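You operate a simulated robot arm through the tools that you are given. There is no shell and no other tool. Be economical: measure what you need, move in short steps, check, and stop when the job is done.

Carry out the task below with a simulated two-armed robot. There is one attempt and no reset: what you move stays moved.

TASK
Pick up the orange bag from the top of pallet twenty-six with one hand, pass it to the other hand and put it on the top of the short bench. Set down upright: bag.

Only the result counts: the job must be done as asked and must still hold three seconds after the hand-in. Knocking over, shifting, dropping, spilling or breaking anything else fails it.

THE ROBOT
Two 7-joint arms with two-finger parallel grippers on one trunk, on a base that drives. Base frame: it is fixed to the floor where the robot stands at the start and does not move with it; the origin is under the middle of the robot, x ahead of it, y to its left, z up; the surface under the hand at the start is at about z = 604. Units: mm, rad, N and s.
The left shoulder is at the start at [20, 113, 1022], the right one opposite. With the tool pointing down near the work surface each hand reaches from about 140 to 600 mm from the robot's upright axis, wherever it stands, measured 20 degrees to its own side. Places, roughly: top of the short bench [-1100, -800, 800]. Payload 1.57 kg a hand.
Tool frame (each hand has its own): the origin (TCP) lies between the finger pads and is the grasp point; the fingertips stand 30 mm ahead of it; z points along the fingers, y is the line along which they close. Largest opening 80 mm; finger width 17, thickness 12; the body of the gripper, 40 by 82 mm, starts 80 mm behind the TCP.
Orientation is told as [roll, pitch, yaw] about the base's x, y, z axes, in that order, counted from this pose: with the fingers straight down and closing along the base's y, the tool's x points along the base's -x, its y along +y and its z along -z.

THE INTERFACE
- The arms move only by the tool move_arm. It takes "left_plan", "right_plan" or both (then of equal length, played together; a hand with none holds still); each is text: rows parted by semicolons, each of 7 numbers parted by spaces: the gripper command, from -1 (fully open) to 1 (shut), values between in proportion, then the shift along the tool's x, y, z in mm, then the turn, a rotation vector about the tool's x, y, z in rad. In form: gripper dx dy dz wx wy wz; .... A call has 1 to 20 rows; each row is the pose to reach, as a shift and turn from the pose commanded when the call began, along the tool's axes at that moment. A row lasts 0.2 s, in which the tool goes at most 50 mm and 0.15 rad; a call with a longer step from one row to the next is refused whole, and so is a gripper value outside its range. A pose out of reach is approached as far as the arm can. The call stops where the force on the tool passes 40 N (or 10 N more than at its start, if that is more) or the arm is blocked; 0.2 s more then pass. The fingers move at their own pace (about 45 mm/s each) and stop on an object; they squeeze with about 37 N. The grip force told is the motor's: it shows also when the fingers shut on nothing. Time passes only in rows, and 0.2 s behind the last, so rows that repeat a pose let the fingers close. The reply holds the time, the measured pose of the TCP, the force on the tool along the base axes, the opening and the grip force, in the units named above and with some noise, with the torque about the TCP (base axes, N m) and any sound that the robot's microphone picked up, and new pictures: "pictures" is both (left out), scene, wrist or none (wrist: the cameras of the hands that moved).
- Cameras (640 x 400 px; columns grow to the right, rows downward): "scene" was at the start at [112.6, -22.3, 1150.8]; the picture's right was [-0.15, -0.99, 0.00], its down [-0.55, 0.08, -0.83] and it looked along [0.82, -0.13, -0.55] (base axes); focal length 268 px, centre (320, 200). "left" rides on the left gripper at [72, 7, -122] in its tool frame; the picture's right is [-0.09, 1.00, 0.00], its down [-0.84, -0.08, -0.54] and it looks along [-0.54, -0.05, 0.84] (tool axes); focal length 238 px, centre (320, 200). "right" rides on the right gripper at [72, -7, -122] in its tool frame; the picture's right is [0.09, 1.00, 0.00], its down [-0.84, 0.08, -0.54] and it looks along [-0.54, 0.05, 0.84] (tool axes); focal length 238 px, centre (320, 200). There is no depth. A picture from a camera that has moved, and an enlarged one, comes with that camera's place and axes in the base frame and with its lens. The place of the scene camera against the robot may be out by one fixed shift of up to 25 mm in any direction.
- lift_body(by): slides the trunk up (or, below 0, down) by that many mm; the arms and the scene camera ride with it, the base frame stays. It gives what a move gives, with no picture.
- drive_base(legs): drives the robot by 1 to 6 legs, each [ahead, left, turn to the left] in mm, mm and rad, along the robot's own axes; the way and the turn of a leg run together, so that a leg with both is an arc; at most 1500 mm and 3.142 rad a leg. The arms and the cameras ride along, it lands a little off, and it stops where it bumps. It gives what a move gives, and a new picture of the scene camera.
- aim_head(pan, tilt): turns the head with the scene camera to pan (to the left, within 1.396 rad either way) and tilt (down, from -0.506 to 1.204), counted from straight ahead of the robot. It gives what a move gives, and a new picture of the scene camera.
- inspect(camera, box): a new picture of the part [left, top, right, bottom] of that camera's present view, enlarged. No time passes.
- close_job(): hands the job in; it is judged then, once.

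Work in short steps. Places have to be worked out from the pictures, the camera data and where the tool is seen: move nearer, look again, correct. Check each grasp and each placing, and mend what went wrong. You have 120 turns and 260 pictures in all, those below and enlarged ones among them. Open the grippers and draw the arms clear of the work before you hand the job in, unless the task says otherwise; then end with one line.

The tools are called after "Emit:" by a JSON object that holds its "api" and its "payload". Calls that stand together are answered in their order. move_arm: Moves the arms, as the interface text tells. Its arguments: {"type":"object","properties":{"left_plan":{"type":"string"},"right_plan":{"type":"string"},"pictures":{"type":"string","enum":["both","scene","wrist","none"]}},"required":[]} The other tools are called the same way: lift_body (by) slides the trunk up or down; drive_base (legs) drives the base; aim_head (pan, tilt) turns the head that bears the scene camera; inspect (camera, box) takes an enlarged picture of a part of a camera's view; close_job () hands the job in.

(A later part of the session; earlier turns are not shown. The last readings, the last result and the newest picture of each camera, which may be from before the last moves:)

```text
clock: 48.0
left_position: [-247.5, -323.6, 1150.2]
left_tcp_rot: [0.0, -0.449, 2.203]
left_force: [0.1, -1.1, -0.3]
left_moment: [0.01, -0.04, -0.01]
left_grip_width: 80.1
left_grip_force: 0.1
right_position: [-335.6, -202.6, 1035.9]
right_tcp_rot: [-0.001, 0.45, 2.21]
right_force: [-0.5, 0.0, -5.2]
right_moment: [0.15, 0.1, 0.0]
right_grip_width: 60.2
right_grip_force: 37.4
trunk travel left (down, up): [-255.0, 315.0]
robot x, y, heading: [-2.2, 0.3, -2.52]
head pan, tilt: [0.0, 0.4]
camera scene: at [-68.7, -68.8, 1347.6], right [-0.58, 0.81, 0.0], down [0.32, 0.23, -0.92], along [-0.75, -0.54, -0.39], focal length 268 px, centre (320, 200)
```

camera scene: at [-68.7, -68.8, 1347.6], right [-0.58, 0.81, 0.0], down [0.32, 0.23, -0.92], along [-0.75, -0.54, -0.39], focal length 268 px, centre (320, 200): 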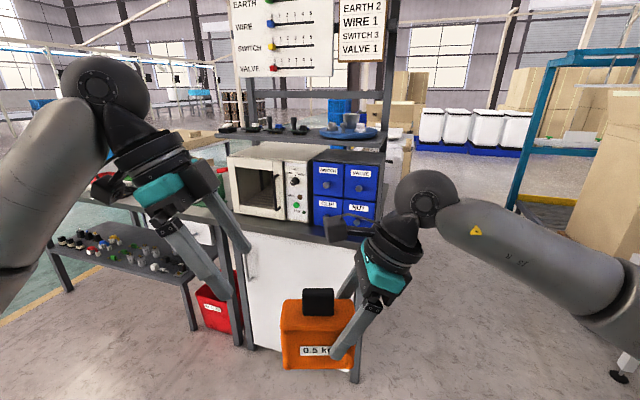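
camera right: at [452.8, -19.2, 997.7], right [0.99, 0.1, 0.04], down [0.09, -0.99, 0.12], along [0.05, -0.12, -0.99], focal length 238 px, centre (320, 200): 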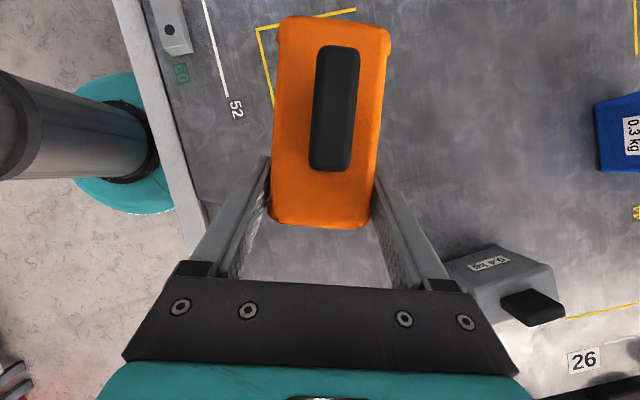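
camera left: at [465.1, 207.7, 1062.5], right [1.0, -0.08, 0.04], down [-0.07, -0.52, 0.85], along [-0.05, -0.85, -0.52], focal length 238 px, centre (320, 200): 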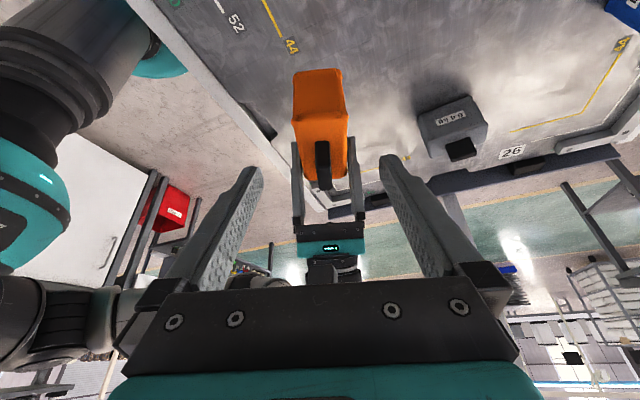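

I'll enlarge the bench top to measure the free strip in front of the oven and drawers.

Emit:
{"api": "inspect", "payload": {"camera": "scene", "box": [190, 130, 410, 270]}}

```text
2.86 times, centred on (300, 200) of scene
camera zoom: at [-68.7, -68.8, 1347.6], right [-0.58, 0.81, 0.0], down [0.32, 0.23, -0.92], along [-0.75, -0.54, -0.39], focal length 767 px, centre (377, 200)
```

zoom: 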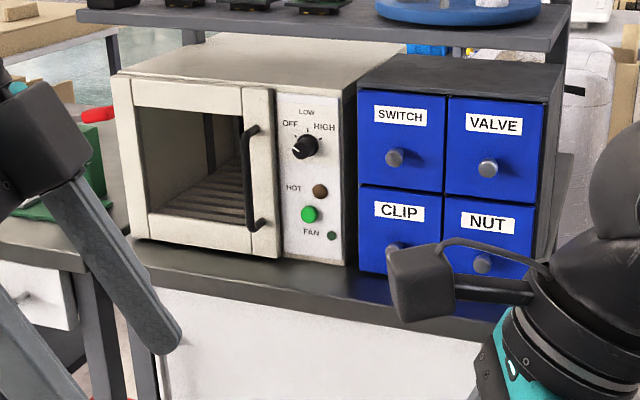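

Assuming the bench top is at z about 800, the free strip is roughly 120 mm deep. Its front edge runs from about (-678, -902) to (-893, -459), so I should face heading -2.69. I'll turn square to it, drive to about 670 mm from the edge, and re-measure.

Emit:
{"api": "drive_base", "payload": {"legs": [[0, 0, -0.17], [338, 230, 0]]}}

Emit:
{"api": "aim_head", "payload": {"pan": 0.0, "tilt": 0.7}}

```text
clock: 51.2
left_position: [-501.8, -635.5, 1150.3]
left_tcp_rot: [-0.001, -0.45, 2.035]
left_force: [0.1, 0.4, -0.8]
left_moment: [0.02, -0.01, 0.04]
left_grip_width: 80.2
left_grip_force: 0.1
right_position: [-569.2, -499.5, 1036.2]
right_tcp_rot: [0.0, 0.448, 2.042]
right_force: [-0.5, 0.5, -5.3]
right_moment: [0.18, 0.06, 0.0]
right_grip_width: 59.9
right_grip_force: 37.0
trunk travel left (down, up): [-255.0, 315.0]
robot x, y, heading: [-201.4, -354.8, -2.685]
head pan, tilt: [0.0, 0.4]
camera scene: at [-281.0, -410.1, 1347.6], right [-0.44, 0.9, 0.0], down [0.35, 0.17, -0.92], along [-0.83, -0.41, -0.39], focal length 268 px, centre (320, 200)
```

scene: 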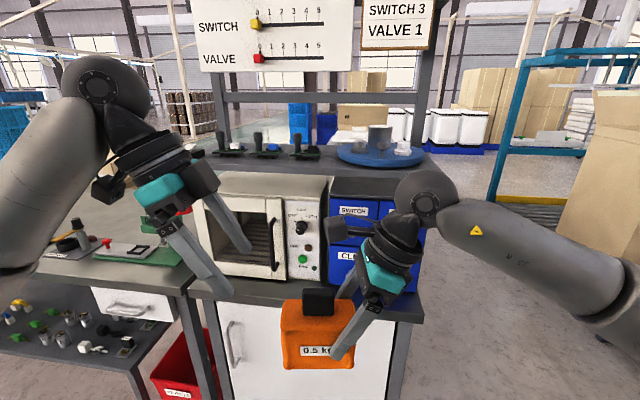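

```text
clock: 52.0
left_position: [-500.4, -633.2, 1150.4]
left_tcp_rot: [-0.001, -0.451, 2.034]
left_force: [-0.3, -0.7, -0.9]
left_moment: [0.05, 0.01, -0.02]
left_grip_width: 79.9
left_grip_force: 0.1
right_position: [-568.4, -499.7, 1035.5]
right_tcp_rot: [-0.001, 0.448, 2.04]
right_force: [-0.2, -0.1, -5.0]
right_moment: [0.16, 0.08, 0.0]
right_grip_width: 59.6
right_grip_force: 36.3
trunk travel left (down, up): [-255.0, 315.0]
robot x, y, heading: [-203.7, -355.4, -2.685]
head pan, tilt: [0.0, 0.7]
camera scene: at [-273.8, -406.3, 1320.8], right [-0.44, 0.9, 0.0], down [0.58, 0.28, -0.77], along [-0.69, -0.34, -0.64], focal length 268 px, centre (320, 200)
```

scene: 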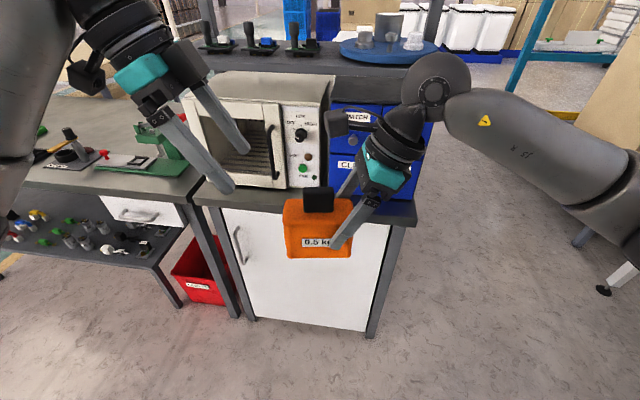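

I'll enlarge the front edge and strip to pin down the edge and height.

Emit:
{"api": "inspect", "payload": {"camera": "scene", "box": [180, 130, 440, 260]}}

```text
2.46 times, centred on (310, 195) of scene
camera zoom: at [-273.8, -406.3, 1320.8], right [-0.44, 0.9, 0.0], down [0.58, 0.28, -0.77], along [-0.69, -0.34, -0.64], focal length 661 px, centre (345, 212)
```

zoom: 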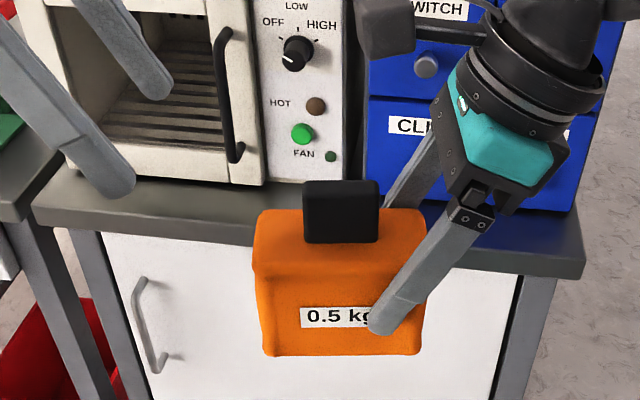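

Triangulating the FAN knob gives the oven front accurately, but the strip depth is sensitive to the bench height. I'll check what the free left hand's camera sees for a second measurement.

Emit:
{"api": "inspect", "payload": {"camera": "left", "box": [0, 0, 640, 400]}}

Emit:
{"api": "inspect", "payload": {"camera": "right", "box": [0, 0, 640, 400]}}

```text
1.00 times, centred on (320, 200) of left (not enlarged: the box is as wide or as high as the picture)
camera zoom: at [-455.1, -744.1, 1228.9], right [-0.93, -0.37, 0.04], down [-0.16, 0.5, 0.85], along [-0.34, 0.78, -0.52], focal length 238 px, centre (320, 200)
```

zoom: 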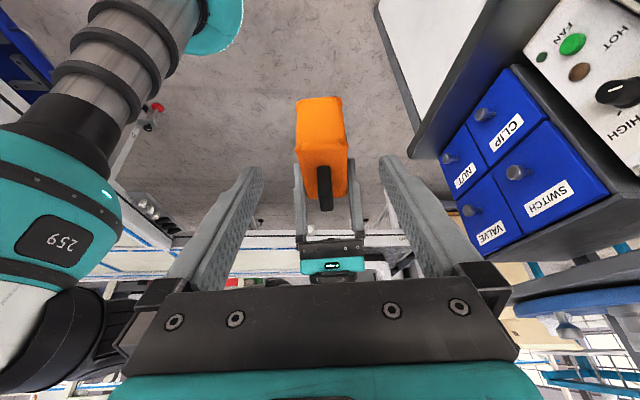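

```text
1.00 times, centred on (320, 200) of right (not enlarged: the box is as wide or as high as the picture)
camera zoom: at [-558.0, -507.2, 1177.0], right [-0.85, -0.53, 0.04], down [-0.52, 0.85, 0.12], along [-0.1, 0.09, -0.99], focal length 238 px, centre (320, 200)
```

zoom: 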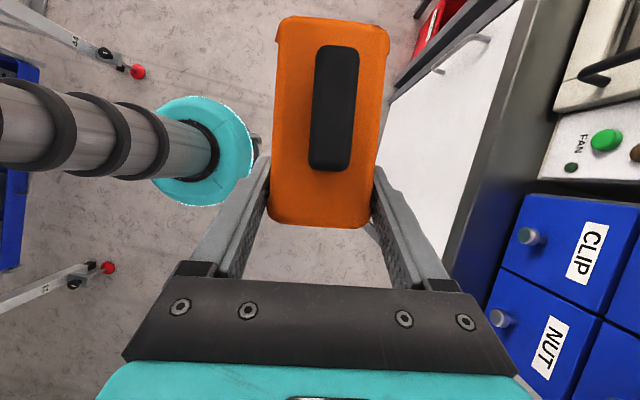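

The right-wrist camera looks almost straight down on the strip, which helps. I'll enlarge that region in both wrist views.

Emit:
{"api": "inspect", "payload": {"camera": "right", "box": [420, 90, 640, 400]}}

Emit:
{"api": "inspect", "payload": {"camera": "left", "box": [360, 0, 640, 270]}}

```text
1.29 times, centred on (530, 245) of right
camera zoom: at [-558.0, -507.2, 1177.0], right [-0.85, -0.53, 0.04], down [-0.52, 0.85, 0.12], along [-0.1, 0.09, -0.99], focal length 308 px, centre (49, 142)
```

zoom: 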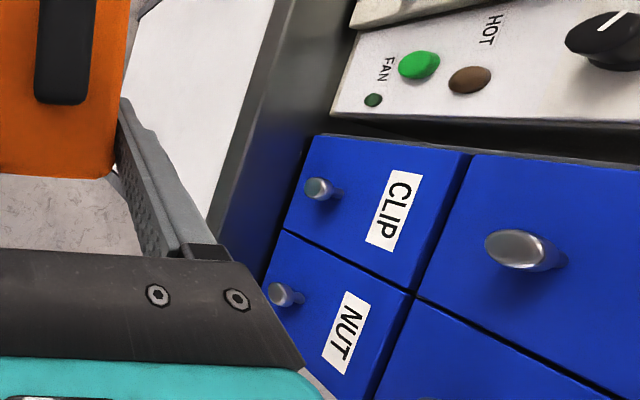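

```text
1.48 times, centred on (500, 135) of left
camera zoom: at [-455.1, -744.1, 1228.9], right [-0.93, -0.37, 0.04], down [-0.16, 0.5, 0.85], along [-0.34, 0.78, -0.52], focal length 353 px, centre (53, 296)
```

zoom: 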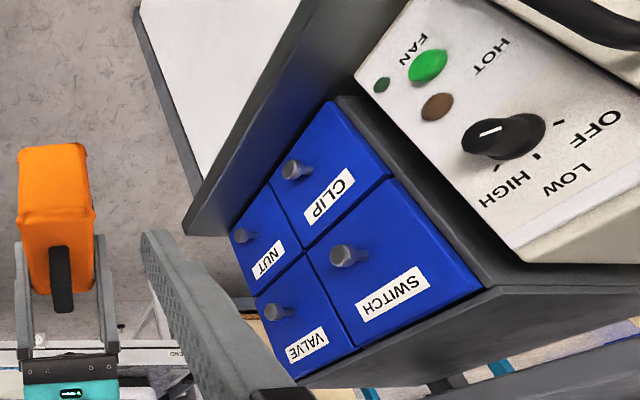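

I'll zoom tighter on the strip in both wrist views.

Emit:
{"api": "inspect", "payload": {"camera": "right", "box": [470, 90, 570, 190]}}

Emit:
{"api": "inspect", "payload": {"camera": "left", "box": [400, 0, 540, 160]}}

```text
4.00 times, centred on (520, 140) of right
camera zoom: at [-558.0, -507.2, 1177.0], right [-0.85, -0.53, 0.04], down [-0.52, 0.85, 0.12], along [-0.1, 0.09, -0.99], focal length 953 px, centre (-480, 440)
```

zoom: 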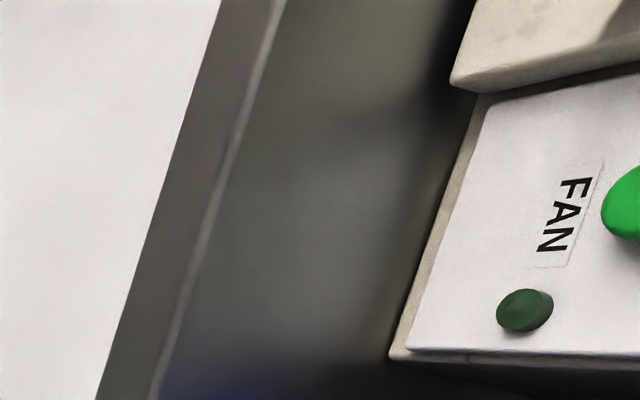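

```text
2.50 times, centred on (470, 80) of left
camera zoom: at [-455.1, -744.1, 1228.9], right [-0.93, -0.37, 0.04], down [-0.16, 0.5, 0.85], along [-0.34, 0.78, -0.52], focal length 596 px, centre (-55, 500)
```

zoom: 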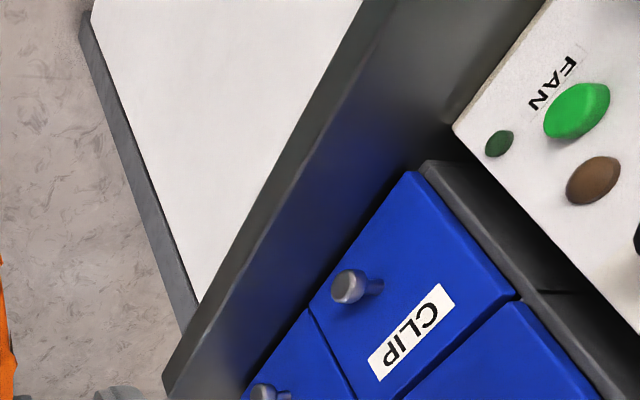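

Wrist-camera triangulation gives these figures:
- **Bench top:** z about 808–815.
- **Free strip:** only about 75 mm deep between the edge and the oven/drawer fronts.

The bag is 60 mm deep, so a finger behind it would foul the oven. The right hand should instead hold the handle by its ends, approaching from the robot side. To regrasp, the left hand will briefly take the bag body first, so I'll position the left with more tilt.

Emit:
{"api": "move_arm", "payload": {"left_plan": "-1 1 1 10 0 -0.125 0; -1 2.4 2 22 0 -0.25 0; -1 2.4 2 22 0 -0.25 0", "pictures": "wrist"}}

```text
clock: 52.8
left_position: [-506.8, -628.2, 1128.9]
left_tcp_rot: [0.001, -0.703, 2.032]
left_force: [-0.7, 0.5, 0.8]
left_moment: [-0.01, -0.02, 0.01]
left_grip_width: 80.1
left_grip_force: 0.2
right_position: [-568.0, -498.7, 1035.6]
right_tcp_rot: [-0.001, 0.448, 2.043]
right_force: [-0.1, 0.6, -4.8]
right_moment: [0.16, 0.04, 0.0]
right_grip_width: 59.9
right_grip_force: 36.7
trunk travel left (down, up): [-255.0, 315.0]
robot x, y, heading: [-201.5, -355.3, -2.688]
head pan, tilt: [0.0, 0.7]
camera left: at [-453.3, -752.6, 1176.8], right [-0.92, -0.38, 0.06], down [-0.06, 0.29, 0.95], along [-0.38, 0.88, -0.29], focal length 238 px, centre (320, 200)
```

left: 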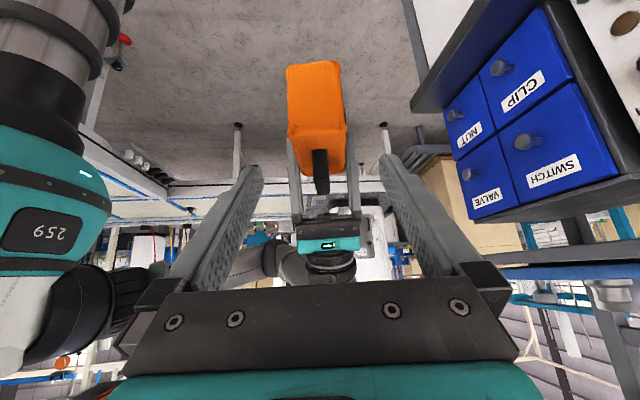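

The bag is lined up between the left fingers, so I'll advance 120 mm along the tool with a 2 mm correction.

Emit:
{"api": "move_arm", "payload": {"left_plan": "-1 0 -2 30 0 0 0; -1 0 -2 60 0 0 0; -1 0 -2 80 0 0 0; -1 0 -2 95 0 0 0; -1 0 -2 108 0 0 0; -1 0 -2 119 0 0 0; -1 0 -2 119 0 0 0", "pictures": "both"}}

```text
clock: 54.4
left_position: [-538.2, -559.4, 1037.1]
left_tcp_rot: [0.001, -0.701, 2.036]
left_force: [0.8, -0.4, -0.6]
left_moment: [-0.01, 0.03, 0.0]
left_grip_width: 80.0
left_grip_force: 0.1
right_position: [-568.9, -499.8, 1035.4]
right_tcp_rot: [0.0, 0.448, 2.042]
right_force: [0.5, 0.2, -5.7]
right_moment: [0.12, 0.08, 0.02]
right_grip_width: 60.0
right_grip_force: 37.2
trunk travel left (down, up): [-255.0, 315.0]
robot x, y, heading: [-202.4, -356.3, -2.683]
head pan, tilt: [0.0, 0.7]
camera scene: at [-273.8, -406.3, 1320.7], right [-0.44, 0.9, 0.0], down [0.58, 0.28, -0.76], along [-0.69, -0.34, -0.64], focal length 268 px, centre (320, 200)
camera left: at [-485.5, -683.5, 1085.5], right [-0.92, -0.38, 0.06], down [-0.06, 0.29, 0.95], along [-0.38, 0.88, -0.29], focal length 238 px, centre (320, 200)
```

scene: 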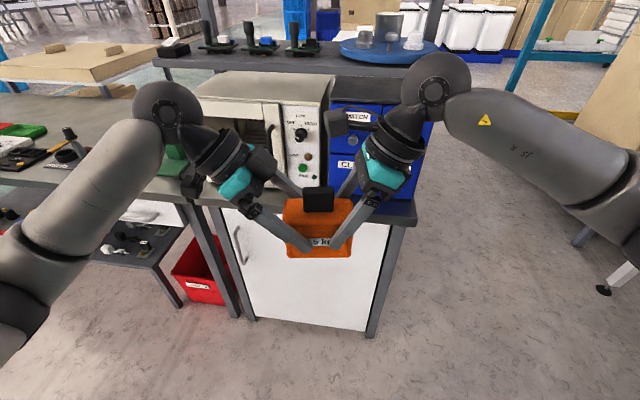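
left: 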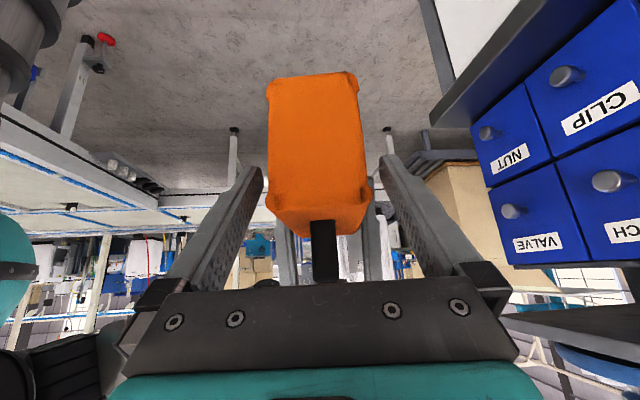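

Well centred. I'll close the left hand on the body while the right holds.

Emit:
{"api": "move_arm", "payload": {"left_plan": "-0.5 0 0 0 0 0 0; 0 0 0 0 0 0 0; 0.3 0 0 0 0 0 0; 1 0 0 0 0 0 0; 1 0 0 0 0 0 0; 1 0 0 0 0 0 0", "pictures": "wrist"}}

```text
clock: 55.8
left_position: [-539.8, -558.7, 1037.5]
left_tcp_rot: [-0.001, -0.7, 2.034]
left_force: [2.2, 2.4, -0.3]
left_moment: [-0.3, 0.31, 0.61]
left_grip_width: 59.6
left_grip_force: 36.4
right_position: [-567.7, -499.8, 1036.1]
right_tcp_rot: [0.0, 0.451, 2.04]
right_force: [-2.4, -2.7, -4.1]
right_moment: [0.4, -0.25, -0.84]
right_grip_width: 59.7
right_grip_force: 36.7
trunk travel left (down, up): [-255.0, 315.0]
robot x, y, heading: [-200.1, -353.8, -2.686]
head pan, tilt: [0.0, 0.7]
camera left: at [-485.5, -683.5, 1085.7], right [-0.92, -0.38, 0.06], down [-0.06, 0.29, 0.95], along [-0.38, 0.88, -0.29], focal length 238 px, centre (320, 200)
```

left: 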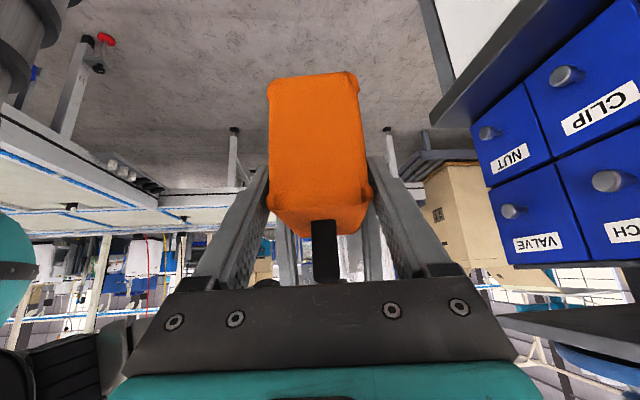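

The left grip is secure at 59.6 mm and 36 N. I'll release the right hand and withdraw it along its axis, up and to the right.

Emit:
{"api": "move_arm", "payload": {"right_plan": "0.4 0 0 0 0 0 0; -0.5 0 0 0 0 0 0; -1 0 0 0 0 0 0; -1 0 0 0 0 0 0; -1 0 0 -15 0 0 0; -1 0 0 -40 0 0 0; -1 0 0 -70 0 0 0; -1 0 0 -100 0 0 0; -1 -30 0 -120 0 0 0; -1 -70 0 -130 0 0 0; -1 -70 0 -130 0 0 0", "pictures": "both"}}

```text
clock: 58.2
left_position: [-539.2, -559.9, 1038.2]
left_tcp_rot: [0.0, -0.7, 2.035]
left_force: [0.0, 0.3, -0.1]
left_moment: [-0.09, -0.07, 0.03]
left_grip_width: 59.8
left_grip_force: 37.1
right_position: [-621.9, -392.8, 1124.1]
right_tcp_rot: [0.0, 0.45, 2.042]
right_force: [-0.7, -0.1, -0.1]
right_moment: [-0.02, 0.02, -0.03]
right_grip_width: 79.8
right_grip_force: 0.0
trunk travel left (down, up): [-255.0, 315.0]
robot x, y, heading: [-205.9, -355.2, -2.687]
head pan, tilt: [0.0, 0.7]
camera scene: at [-273.7, -406.5, 1320.7], right [-0.44, 0.9, 0.0], down [0.58, 0.28, -0.76], along [-0.69, -0.34, -0.64], focal length 268 px, centre (320, 200)
camera right: at [-612.1, -400.6, 1264.9], right [-0.85, -0.53, 0.04], down [-0.52, 0.85, 0.12], along [-0.1, 0.08, -0.99], focal length 238 px, centre (320, 200)
```

scene: 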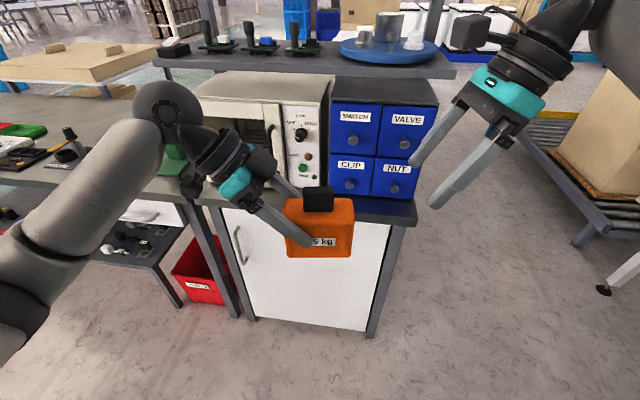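
right: 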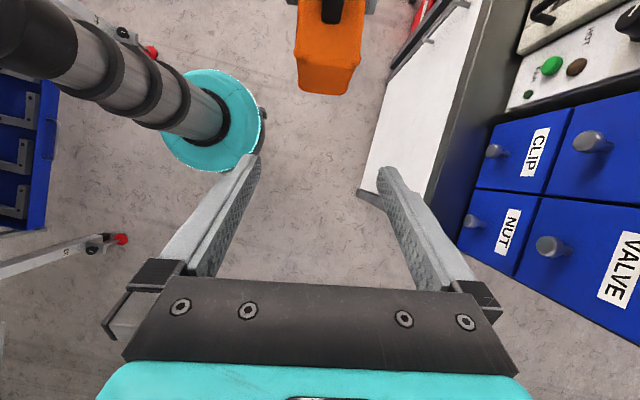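

The bag hangs level in the left hand. I'll untilt the right hand, then yaw it back to the forward-facing pose.

Emit:
{"api": "move_arm", "payload": {"right_plan": "-1 0 0 0 0 -0.15 0; -1 0 0 0 0 -0.3 0; -1 0 0 0 0 -0.45 0; -1 0 0 0 0 -0.45 0", "pictures": "none"}}

Emit:
{"api": "move_arm", "payload": {"right_plan": "-1 0 -10 -4 0 0 -0.142; -1 0 -20 -8 0 0 -0.283; -1 0 -30 -12 0 0 -0.425; -1 0 -40 -16 0 0 -0.566; -1 0 -50 -20 0 0 -0.708; -1 0 -60 -24 0 0 -0.85; -1 0 -70 -28 0 0 -0.99; -1 0 -80 -32 0 0 -1.13; -1 0 -90 -36 0 0 -1.27; -1 0 -102 -36 0 0 -1.415; -1 0 -102 -36 0 0 -1.557; -1 0 -102 -36 0 0 -1.557", "pictures": "none"}}

Emit:
{"api": "move_arm", "payload": {"right_plan": "-1 0 0 0 0 -0.14 0; -1 0 0 0 0 -0.28 0; -1 0 0 0 0 -0.42 0; -1 0 0 0 0 -0.56 0; -1 0 0 0 0 -0.7 0; -1 0 0 0 0 -0.8 0; -1 0 0 0 0 -0.8 0", "pictures": "both"}}

```text
clock: 59.2
left_position: [-538.4, -559.1, 1037.5]
left_tcp_rot: [-0.001, -0.699, 2.036]
left_force: [-0.8, -1.0, -0.7]
left_moment: [-0.15, -0.02, 0.01]
left_grip_width: 59.9
left_grip_force: 37.1
right_position: [-624.0, -392.8, 1123.2]
right_tcp_rot: [-0.001, -0.001, 2.041]
right_force: [0.7, 0.0, 0.2]
right_moment: [0.02, 0.0, 0.02]
right_grip_width: 80.0
right_grip_force: 0.1
trunk travel left (down, up): [-255.0, 315.0]
robot x, y, heading: [-201.0, -355.6, -2.685]
head pan, tilt: [0.0, 0.7]
```

```text
clock: 61.8
left_position: [-538.2, -559.9, 1038.2]
left_tcp_rot: [0.0, -0.7, 2.034]
left_force: [0.3, 0.0, -0.1]
left_moment: [-0.09, -0.07, -0.02]
left_grip_width: 59.8
left_grip_force: 37.2
right_position: [-532.4, -347.1, 1159.1]
right_tcp_rot: [0.001, 0.0, -2.683]
right_force: [0.5, -0.8, 0.6]
right_moment: [-0.01, 0.0, -0.02]
right_grip_width: 80.0
right_grip_force: 0.1
trunk travel left (down, up): [-255.0, 315.0]
robot x, y, heading: [-204.0, -361.6, -2.683]
head pan, tilt: [0.0, 0.7]
```

```text
clock: 63.4
left_position: [-538.6, -559.5, 1037.9]
left_tcp_rot: [0.001, -0.701, 2.034]
left_force: [0.2, 0.0, 0.1]
left_moment: [-0.15, -0.05, -0.03]
left_grip_width: 59.9
left_grip_force: 36.5
right_position: [-572.1, -379.9, 1201.4]
right_tcp_rot: [-0.001, -0.801, -2.684]
right_force: [0.0, 0.8, 0.4]
right_moment: [0.02, 0.01, -0.01]
right_grip_width: 79.9
right_grip_force: 0.1
right hand out of reach, approached as far as the arm can: row 4, 5, 6, 7
trunk travel left (down, up): [-255.0, 315.0]
robot x, y, heading: [-204.8, -358.7, -2.685]
head pan, tilt: [0.0, 0.7]
camera scene: at [-273.8, -406.2, 1320.7], right [-0.44, 0.9, 0.0], down [0.58, 0.28, -0.76], along [-0.69, -0.34, -0.64], focal length 268 px, centre (320, 200)
camera right: at [-452.8, -313.3, 1235.9], right [0.5, -0.87, -0.07], down [-0.14, -0.15, 0.98], along [-0.86, -0.48, -0.2], focal length 238 px, centre (320, 200)
```

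scene: 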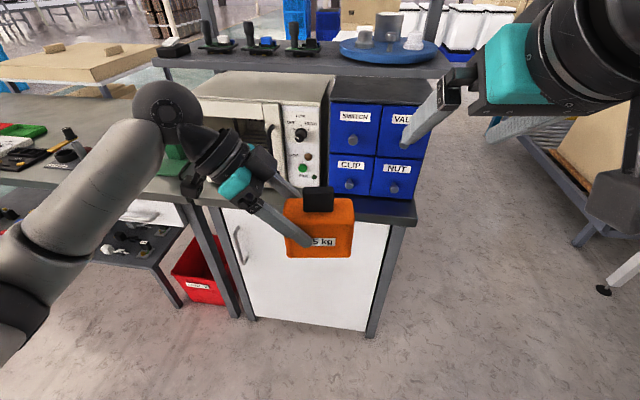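
right: 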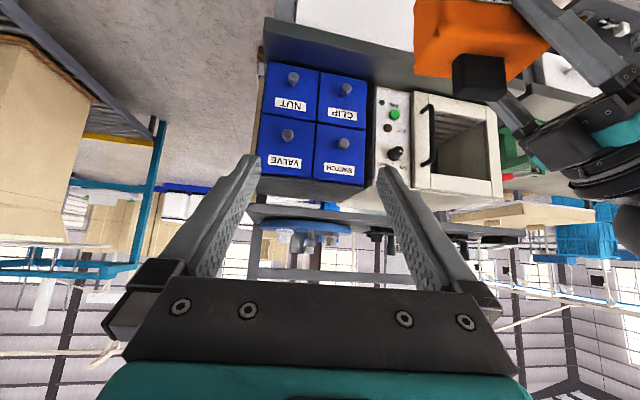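

Orientation is reached, but that pose is too close to the body. I'll push the bag 80 mm forward with the left hand, then bring the right hand to hover behind and above the handle.

Emit:
{"api": "move_arm", "payload": {"left_plan": "1 0 20 0 0 0 0; 1 0 45 0 0 0 0; 1 0 70 0 0 0 0; 1 0 80 0 0 0 0; 1 0 80 0 0 0 0", "pictures": "none"}}

Emit:
{"api": "move_arm", "payload": {"right_plan": "-1 2 30 15 0 0 0; -1 4 60 30 0 0 0; -1 6 90 50 0 0 0; -1 8 120 70 0 0 0; -1 8 142 91 0 0 0; -1 8 142 91 0 0 0", "pictures": "both"}}

```text
clock: 64.6
left_position: [-610.6, -595.0, 1036.8]
left_tcp_rot: [-0.001, -0.7, 2.035]
left_force: [0.1, -0.1, 0.2]
left_moment: [-0.12, -0.12, 0.0]
left_grip_width: 59.7
left_grip_force: 37.0
right_position: [-572.5, -380.6, 1202.2]
right_tcp_rot: [-0.002, -0.799, -2.684]
right_force: [0.8, 1.0, 0.3]
right_moment: [0.0, -0.02, 0.0]
right_grip_width: 80.0
right_grip_force: 0.0
trunk travel left (down, up): [-255.0, 315.0]
robot x, y, heading: [-200.9, -355.6, -2.684]
head pan, tilt: [0.0, 0.7]
```

```text
clock: 66.0
left_position: [-610.0, -593.8, 1038.0]
left_tcp_rot: [0.0, -0.7, 2.035]
left_force: [0.4, -0.4, -0.5]
left_moment: [-0.13, -0.05, -0.01]
left_grip_width: 59.6
left_grip_force: 36.9
right_position: [-563.0, -534.3, 1133.2]
right_tcp_rot: [0.0, -0.802, -2.683]
right_force: [1.6, 0.4, 0.4]
right_moment: [0.0, -0.02, 0.0]
right_grip_width: 80.2
right_grip_force: 0.1
trunk travel left (down, up): [-255.0, 315.0]
robot x, y, heading: [-200.3, -356.4, -2.68]
head pan, tilt: [0.0, 0.7]
camera scene: at [-273.8, -406.1, 1320.8], right [-0.44, 0.9, 0.0], down [0.58, 0.28, -0.76], along [-0.69, -0.34, -0.64], focal length 268 px, centre (320, 200)
camera right: at [-444.7, -468.0, 1166.5], right [0.5, -0.87, -0.07], down [-0.14, -0.15, 0.98], along [-0.86, -0.48, -0.2], focal length 238 px, centre (320, 200)
```

scene: 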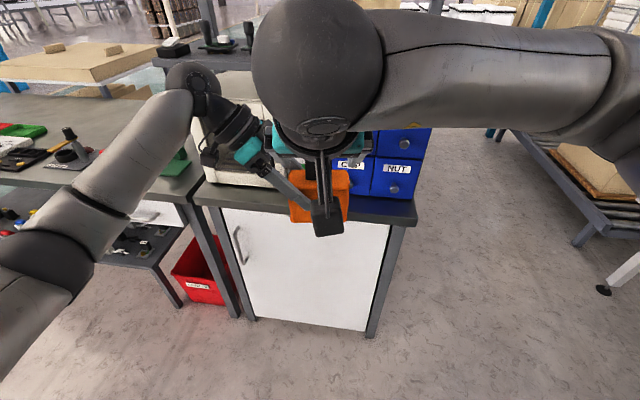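
right: 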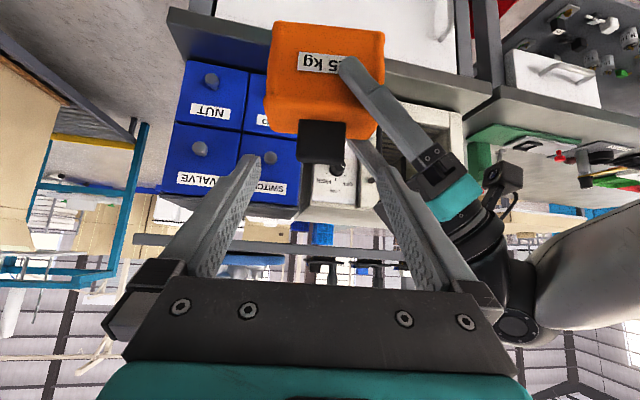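

The handle is roughly centred between the right fingers. I'll enlarge it to compute the final approach.

Emit:
{"api": "inspect", "payload": {"camera": "right", "box": [230, 10, 410, 220]}}

```text
1.90 times, centred on (320, 115) of right
camera zoom: at [-444.7, -468.0, 1166.5], right [0.5, -0.87, -0.07], down [-0.14, -0.15, 0.98], along [-0.86, -0.48, -0.2], focal length 454 px, centre (320, 362)
```

zoom: 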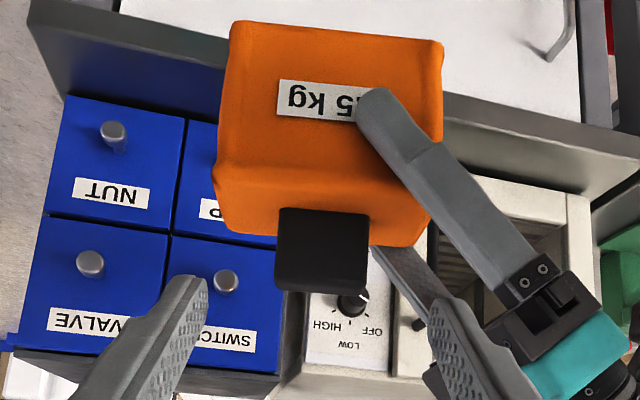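

The handle is about 40 mm long, centred at l≈1 mm, with its top near z 1090. I'll narrow the right fingers to 60 mm and advance 77 mm to straddle the handle ends.

Emit:
{"api": "move_arm", "payload": {"right_plan": "-0.5 -2 0 0 0 0 0; -0.5 -2 0 15 0 0 0; -0.5 -2 0 35 0 0 0; -0.5 -2 0 50 0 0 0; -0.5 -2 0 60 0 0 0; -0.5 -2 0 70 0 0 0; -0.5 -2 0 77 0 0 0; -0.5 -2 0 77 0 0 0", "pictures": "both"}}

```text
clock: 67.8
left_position: [-611.1, -593.4, 1038.7]
left_tcp_rot: [0.0, -0.7, 2.036]
left_force: [-0.5, 0.0, -0.6]
left_moment: [-0.15, -0.04, -0.03]
left_grip_width: 59.9
left_grip_force: 37.1
right_position: [-615.4, -558.7, 1081.4]
right_tcp_rot: [-0.002, -0.801, -2.684]
right_force: [0.8, -0.5, 0.1]
right_moment: [-0.01, 0.01, -0.01]
right_grip_width: 59.7
right_grip_force: 0.0
trunk travel left (down, up): [-255.0, 315.0]
robot x, y, heading: [-204.6, -353.7, -2.686]
head pan, tilt: [0.0, 0.7]
camera scene: at [-273.8, -406.3, 1320.7], right [-0.44, 0.9, 0.0], down [0.58, 0.28, -0.76], along [-0.69, -0.34, -0.64], focal length 268 px, centre (320, 200)
camera right: at [-495.0, -492.6, 1114.9], right [0.5, -0.87, -0.07], down [-0.14, -0.16, 0.98], along [-0.86, -0.48, -0.2], focal length 238 px, centre (320, 200)
```

scene: 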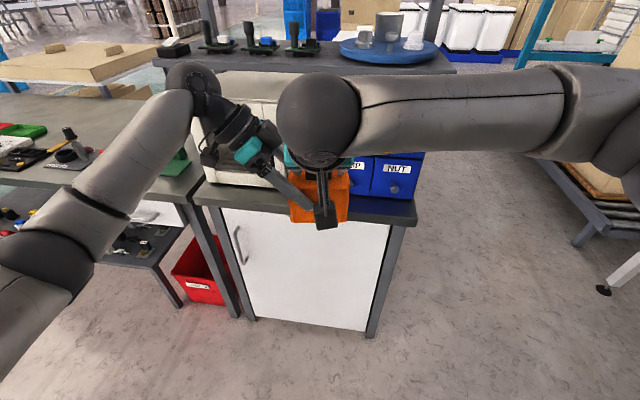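
right: 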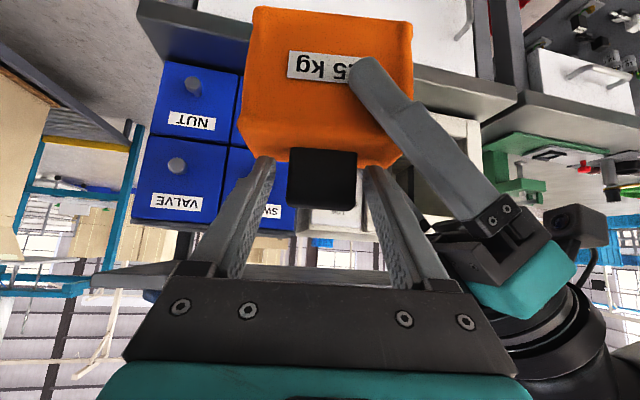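

The fingers straddle the handle ends with no contact. I'll close the right hand.

Emit:
{"api": "move_arm", "payload": {"right_plan": "-0.2 0 0 0 0 0 0; 0.2 0 0 0 0 0 0; 1 0 0 0 0 0 0; 1 0 0 0 0 0 0; 1 0 0 0 0 0 0", "pictures": "wrist"}}

Emit:
{"api": "inspect", "payload": {"camera": "right", "box": [220, 90, 420, 230]}}

```text
clock: 69.0
left_position: [-610.1, -593.7, 1039.2]
left_tcp_rot: [0.001, -0.701, 2.032]
left_force: [-1.9, 6.2, -1.3]
left_moment: [-0.35, -0.16, -0.13]
left_grip_width: 59.9
left_grip_force: 36.8
right_position: [-613.3, -559.9, 1082.4]
right_tcp_rot: [0.0, -0.801, -2.684]
right_force: [2.0, -5.4, 0.9]
right_moment: [-0.08, 0.04, 0.11]
right_grip_width: 43.8
right_grip_force: 37.7
trunk travel left (down, up): [-255.0, 315.0]
robot x, y, heading: [-204.3, -357.3, -2.689]
head pan, tilt: [0.0, 0.7]
camera right: at [-494.5, -492.8, 1115.1], right [0.5, -0.86, -0.07], down [-0.14, -0.15, 0.98], along [-0.86, -0.48, -0.2], focal length 238 px, centre (320, 200)
```

right: 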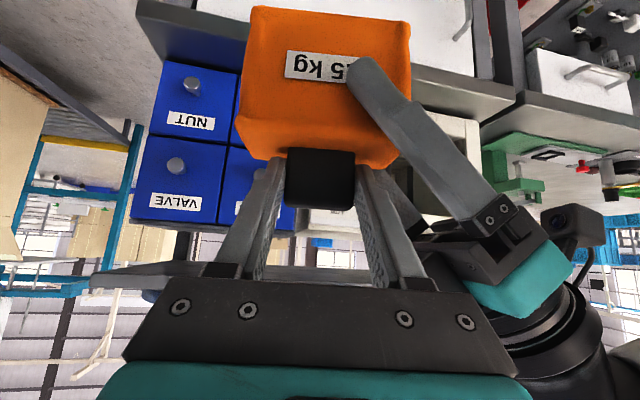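

```text
2.86 times, centred on (320, 160) of right
camera zoom: at [-494.5, -492.8, 1115.1], right [0.5, -0.86, -0.07], down [-0.14, -0.15, 0.98], along [-0.86, -0.48, -0.2], focal length 681 px, centre (320, 314)
```

zoom: 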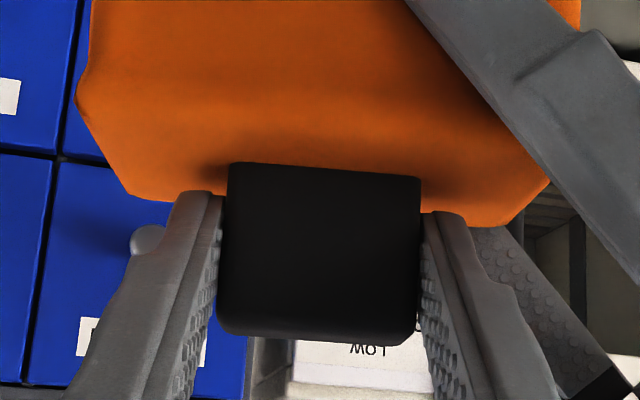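

Handle gripped at 43.8 mm and 37.7 N. I'll release the left hand and withdraw it up and to the left.

Emit:
{"api": "move_arm", "payload": {"left_plan": "0.4 0 0 0 0 0 0; -0.5 0 0 0 0 0 0; -1 0 0 0 0 0 0; -1 0 0 0 0 0 0; -1 0 0 -15 0 0 0; -1 0 0 -40 0 0 0; -1 0 0 -75 0 0 0; -1 0 0 -110 0 0 0; -1 0 0 -110 0 0 0", "right_plan": "1 0 0 0 0 0 0; 1 0 0 0 0 0 0; 1 0 0 0 0 0 0; 1 0 0 0 0 0 0; 1 0 0 0 0 0 0; 1 0 0 0 0 0 0; 1 0 0 0 0 0 0; 1 0 0 0 0 0 0; 1 0 0 0 0 0 0", "pictures": "both"}}

```text
clock: 71.0
left_position: [-578.7, -658.0, 1122.4]
left_tcp_rot: [0.0, -0.7, 2.034]
left_force: [0.4, -0.3, -0.1]
left_moment: [0.0, 0.02, 0.0]
left_grip_width: 80.0
left_grip_force: 0.0
right_position: [-614.6, -558.7, 1081.6]
right_tcp_rot: [-0.002, -0.801, -2.684]
right_force: [0.0, 1.2, -0.6]
right_moment: [0.03, -0.05, 0.01]
right_grip_width: 43.6
right_grip_force: 37.4
trunk travel left (down, up): [-255.0, 315.0]
robot x, y, heading: [-200.1, -354.5, -2.685]
head pan, tilt: [0.0, 0.7]
camera scene: at [-273.9, -406.3, 1320.7], right [-0.44, 0.9, 0.0], down [0.58, 0.28, -0.76], along [-0.69, -0.34, -0.64], focal length 268 px, centre (320, 200)
camera right: at [-494.8, -492.6, 1115.0], right [0.5, -0.87, -0.07], down [-0.14, -0.16, 0.98], along [-0.86, -0.48, -0.2], focal length 238 px, centre (320, 200)
camera left: at [-525.6, -782.4, 1170.0], right [-0.92, -0.38, 0.06], down [-0.06, 0.29, 0.95], along [-0.38, 0.88, -0.3], focal length 238 px, centre (320, 200)
```

scene: 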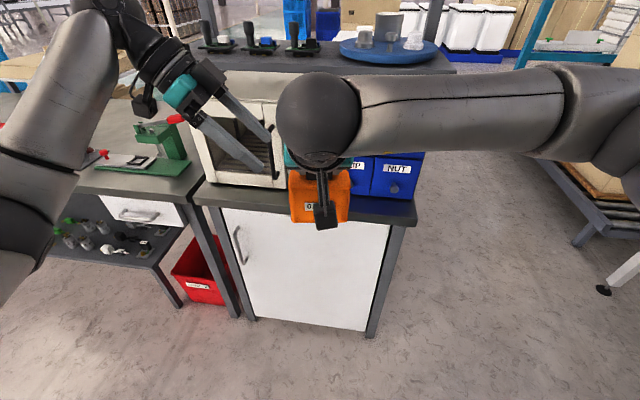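
right: 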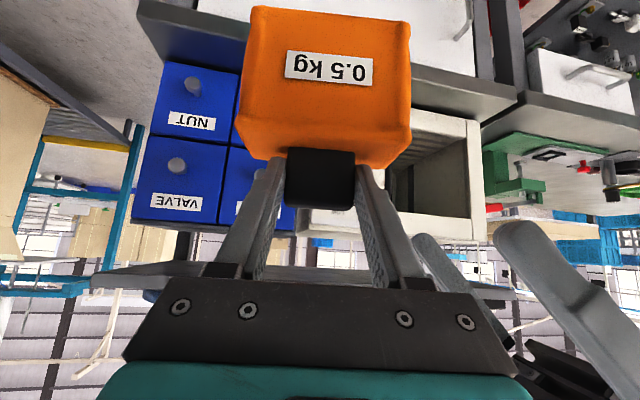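
left: 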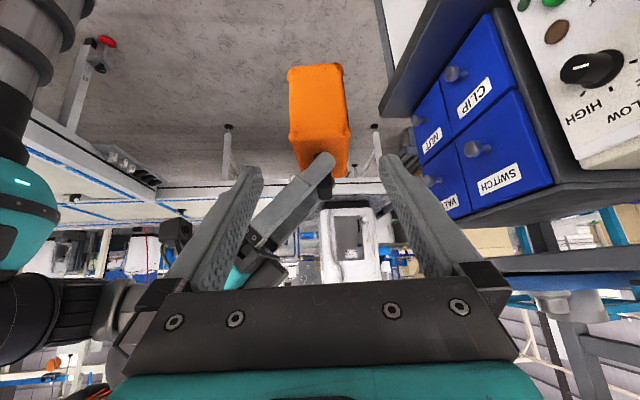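

The right hand holds the bag by the handle, hanging upright. Recomputing with all views:
- **Edge normal:** about (0.947, 0.32), so the heading should be -2.818.
- **Slot:** between the oven door handle and the CLIP knob, with the bag centre at about (-816, -686).

I'll retract the left hand, then turn and drive to 100 mm short of the target.

Emit:
{"api": "move_arm", "payload": {"left_plan": "-1 0 -40 -10 0 0 0; -1 0 -80 -20 0 0 0; -1 0 -120 -30 0 0 0; -1 0 -150 -30 0 0 0; -1 0 -150 -30 0 0 0", "pictures": "none"}}

Emit:
{"api": "drive_base", "payload": {"legs": [[0, 0, -0.133], [116, 118, 0]]}}

Emit:
{"api": "inspect", "payload": {"camera": "left", "box": [0, 0, 640, 400]}}

```text
clock: 72.2
left_position: [-436.1, -607.8, 1145.6]
left_tcp_rot: [0.0, -0.698, 2.035]
left_force: [0.9, 0.2, -0.5]
left_moment: [-0.03, 0.0, 0.01]
left_grip_width: 80.1
left_grip_force: 0.0
right_position: [-614.9, -559.4, 1082.4]
right_tcp_rot: [-0.002, -0.801, -2.686]
right_force: [0.3, -0.2, -0.3]
right_moment: [0.03, -0.05, 0.0]
right_grip_width: 43.4
right_grip_force: 36.5
trunk travel left (down, up): [-255.0, 315.0]
robot x, y, heading: [-201.7, -356.5, -2.682]
head pan, tilt: [0.0, 0.7]
```

```text
clock: 74.3
left_position: [-540.7, -720.8, 1144.0]
left_tcp_rot: [-0.001, -0.699, 1.897]
left_force: [-0.1, -0.7, 0.3]
left_moment: [0.03, -0.01, -0.01]
left_grip_width: 80.2
left_grip_force: 0.1
right_position: [-710.1, -649.5, 1081.3]
right_tcp_rot: [-0.003, -0.799, -2.819]
right_force: [0.5, -0.1, -0.1]
right_moment: [0.02, -0.07, -0.01]
right_grip_width: 43.6
right_grip_force: 37.0
trunk travel left (down, up): [-255.0, 315.0]
robot x, y, heading: [-275.7, -502.2, -2.821]
head pan, tilt: [0.0, 0.7]
camera scene: at [-351.1, -542.6, 1320.7], right [-0.32, 0.95, 0.0], down [0.61, 0.2, -0.76], along [-0.73, -0.24, -0.64], focal length 268 px, centre (320, 200)
```

scene: 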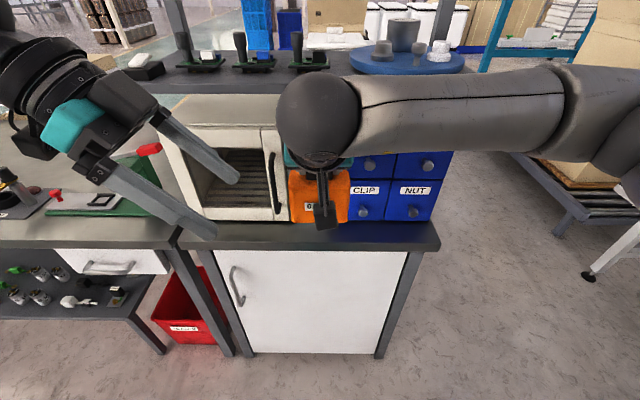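

```text
1.00 times, centred on (320, 200) of left (not enlarged: the box is as wide or as high as the picture)
camera zoom: at [-504.8, -851.8, 1192.3], right [-0.97, -0.25, 0.06], down [-0.02, 0.3, 0.95], along [-0.26, 0.92, -0.29], focal length 238 px, centre (320, 200)
```

zoom: 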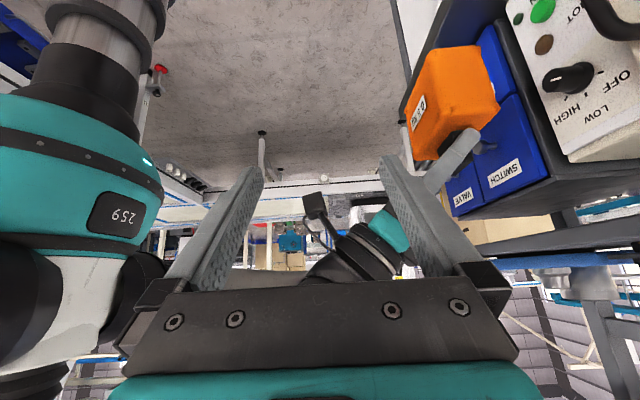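

The bench edge is now parallel to the robot. I'll enlarge the scene to re-measure the edge and obstacles.

Emit:
{"api": "inspect", "payload": {"camera": "scene", "box": [170, 140, 450, 270]}}

Emit:
{"api": "inspect", "payload": {"camera": "left", "box": [380, 0, 640, 220]}}

```text
2.29 times, centred on (310, 205) of scene
camera zoom: at [-351.1, -542.6, 1320.7], right [-0.32, 0.95, 0.0], down [0.61, 0.2, -0.76], along [-0.73, -0.24, -0.64], focal length 614 px, centre (343, 189)
```

zoom: 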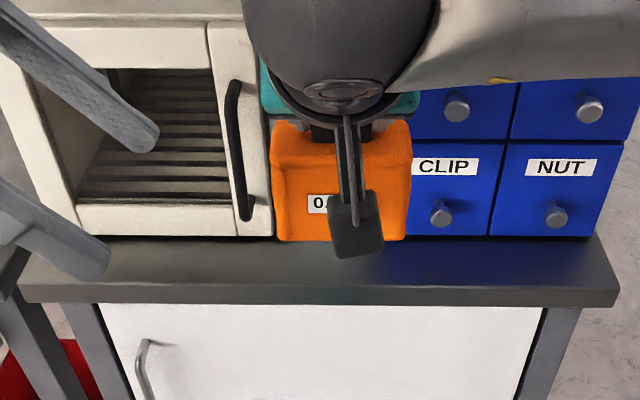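

```text
1.82 times, centred on (510, 110) of left
camera zoom: at [-504.8, -851.8, 1192.3], right [-0.97, -0.25, 0.06], down [-0.02, 0.3, 0.95], along [-0.26, 0.92, -0.29], focal length 433 px, centre (-26, 364)
```

zoom: 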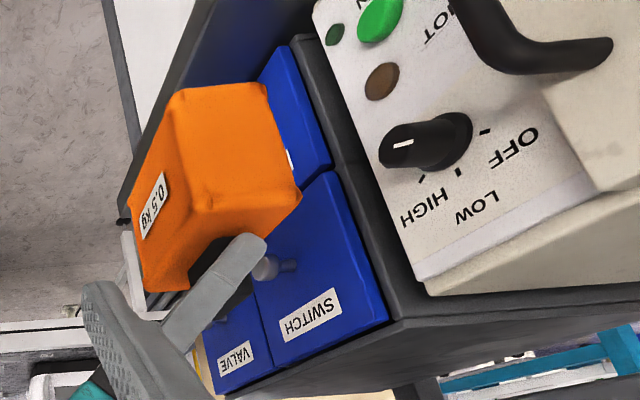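

Lateral position is right: the TCP is at e=-385, midway between the door handle and the CLIP knob. The edge is at n≈-960 and the bag centre at n≈-893, so I need about 100 mm forward. I'll drive 80 mm and leave the rest to the arm.

Emit:
{"api": "drive_base", "payload": {"legs": [[80, 0, 0]]}}

Emit:
{"api": "move_arm", "payload": {"right_plan": "1 14 0 14 0 0 0; 1 36 0 35 0 0 0; 1 57 0 56 0 0 0; 1 72 0 70 0 0 0; 1 72 0 70 0 0 0", "pictures": "both"}}

Emit:
{"api": "inspect", "payload": {"camera": "left", "box": [380, 0, 640, 220]}}

```text
clock: 75.3
left_position: [-615.5, -746.3, 1144.9]
left_tcp_rot: [0.001, -0.699, 1.9]
left_force: [0.0, -0.4, -0.1]
left_moment: [0.01, 0.03, 0.0]
left_grip_width: 79.6
left_grip_force: 0.0
right_position: [-784.2, -675.7, 1081.1]
right_tcp_rot: [-0.001, -0.799, -2.818]
right_force: [8.5, 2.9, -3.1]
right_moment: [0.18, -0.61, 0.24]
right_grip_width: 43.5
right_grip_force: 36.8
trunk travel left (down, up): [-255.0, 315.0]
robot x, y, heading: [-348.3, -527.4, -2.819]
head pan, tilt: [0.0, 0.7]
camera scene: at [-425.4, -566.9, 1320.8], right [-0.32, 0.95, 0.0], down [0.61, 0.2, -0.77], along [-0.73, -0.24, -0.64], focal length 268 px, centre (320, 200)
```

scene: 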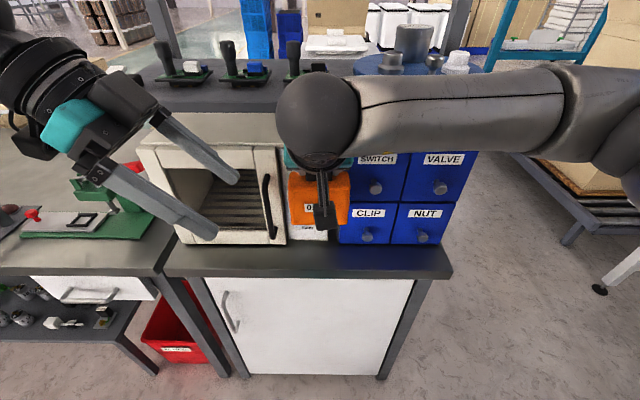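

```text
clock: 76.5
left_position: [-616.2, -746.5, 1145.3]
left_tcp_rot: [0.002, -0.7, 1.898]
left_force: [0.2, -0.9, -0.4]
left_moment: [-0.02, 0.02, 0.01]
left_grip_width: 79.8
left_grip_force: 0.1
right_position: [-785.3, -675.2, 980.5]
right_tcp_rot: [0.001, -0.797, -2.819]
right_force: [0.7, 0.0, 0.1]
right_moment: [0.02, -0.05, 0.01]
right_grip_width: 43.6
right_grip_force: 36.7
trunk travel left (down, up): [-255.0, 315.0]
robot x, y, heading: [-349.3, -528.0, -2.824]
head pan, tilt: [0.0, 0.7]
camera scene: at [-426.3, -567.1, 1320.8], right [-0.32, 0.95, 0.0], down [0.61, 0.2, -0.76], along [-0.73, -0.24, -0.64], focal length 268 px, centre (320, 200)
camera right: at [-657.6, -624.9, 1014.7], right [0.38, -0.92, -0.07], down [-0.16, -0.14, 0.98], along [-0.91, -0.36, -0.2], focal length 238 px, centre (320, 200)
```

scene: 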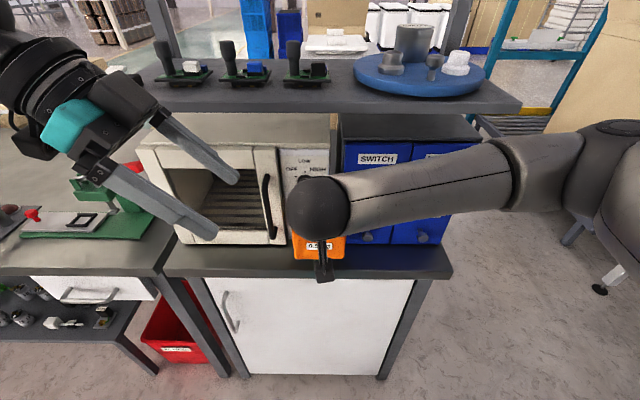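
right: 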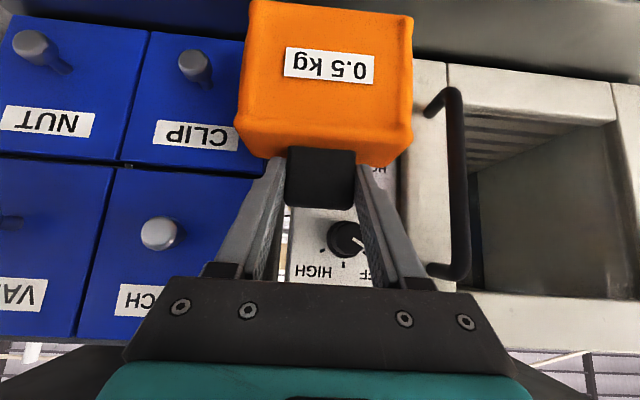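

```text
1.82 times, centred on (510, 110) of left
camera zoom: at [-580.0, -876.5, 1192.6], right [-0.97, -0.25, 0.06], down [-0.02, 0.3, 0.95], along [-0.26, 0.92, -0.3], focal length 433 px, centre (-26, 364)
```

zoom: 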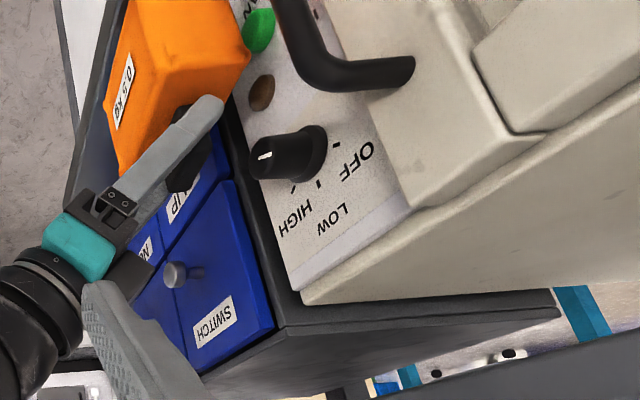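

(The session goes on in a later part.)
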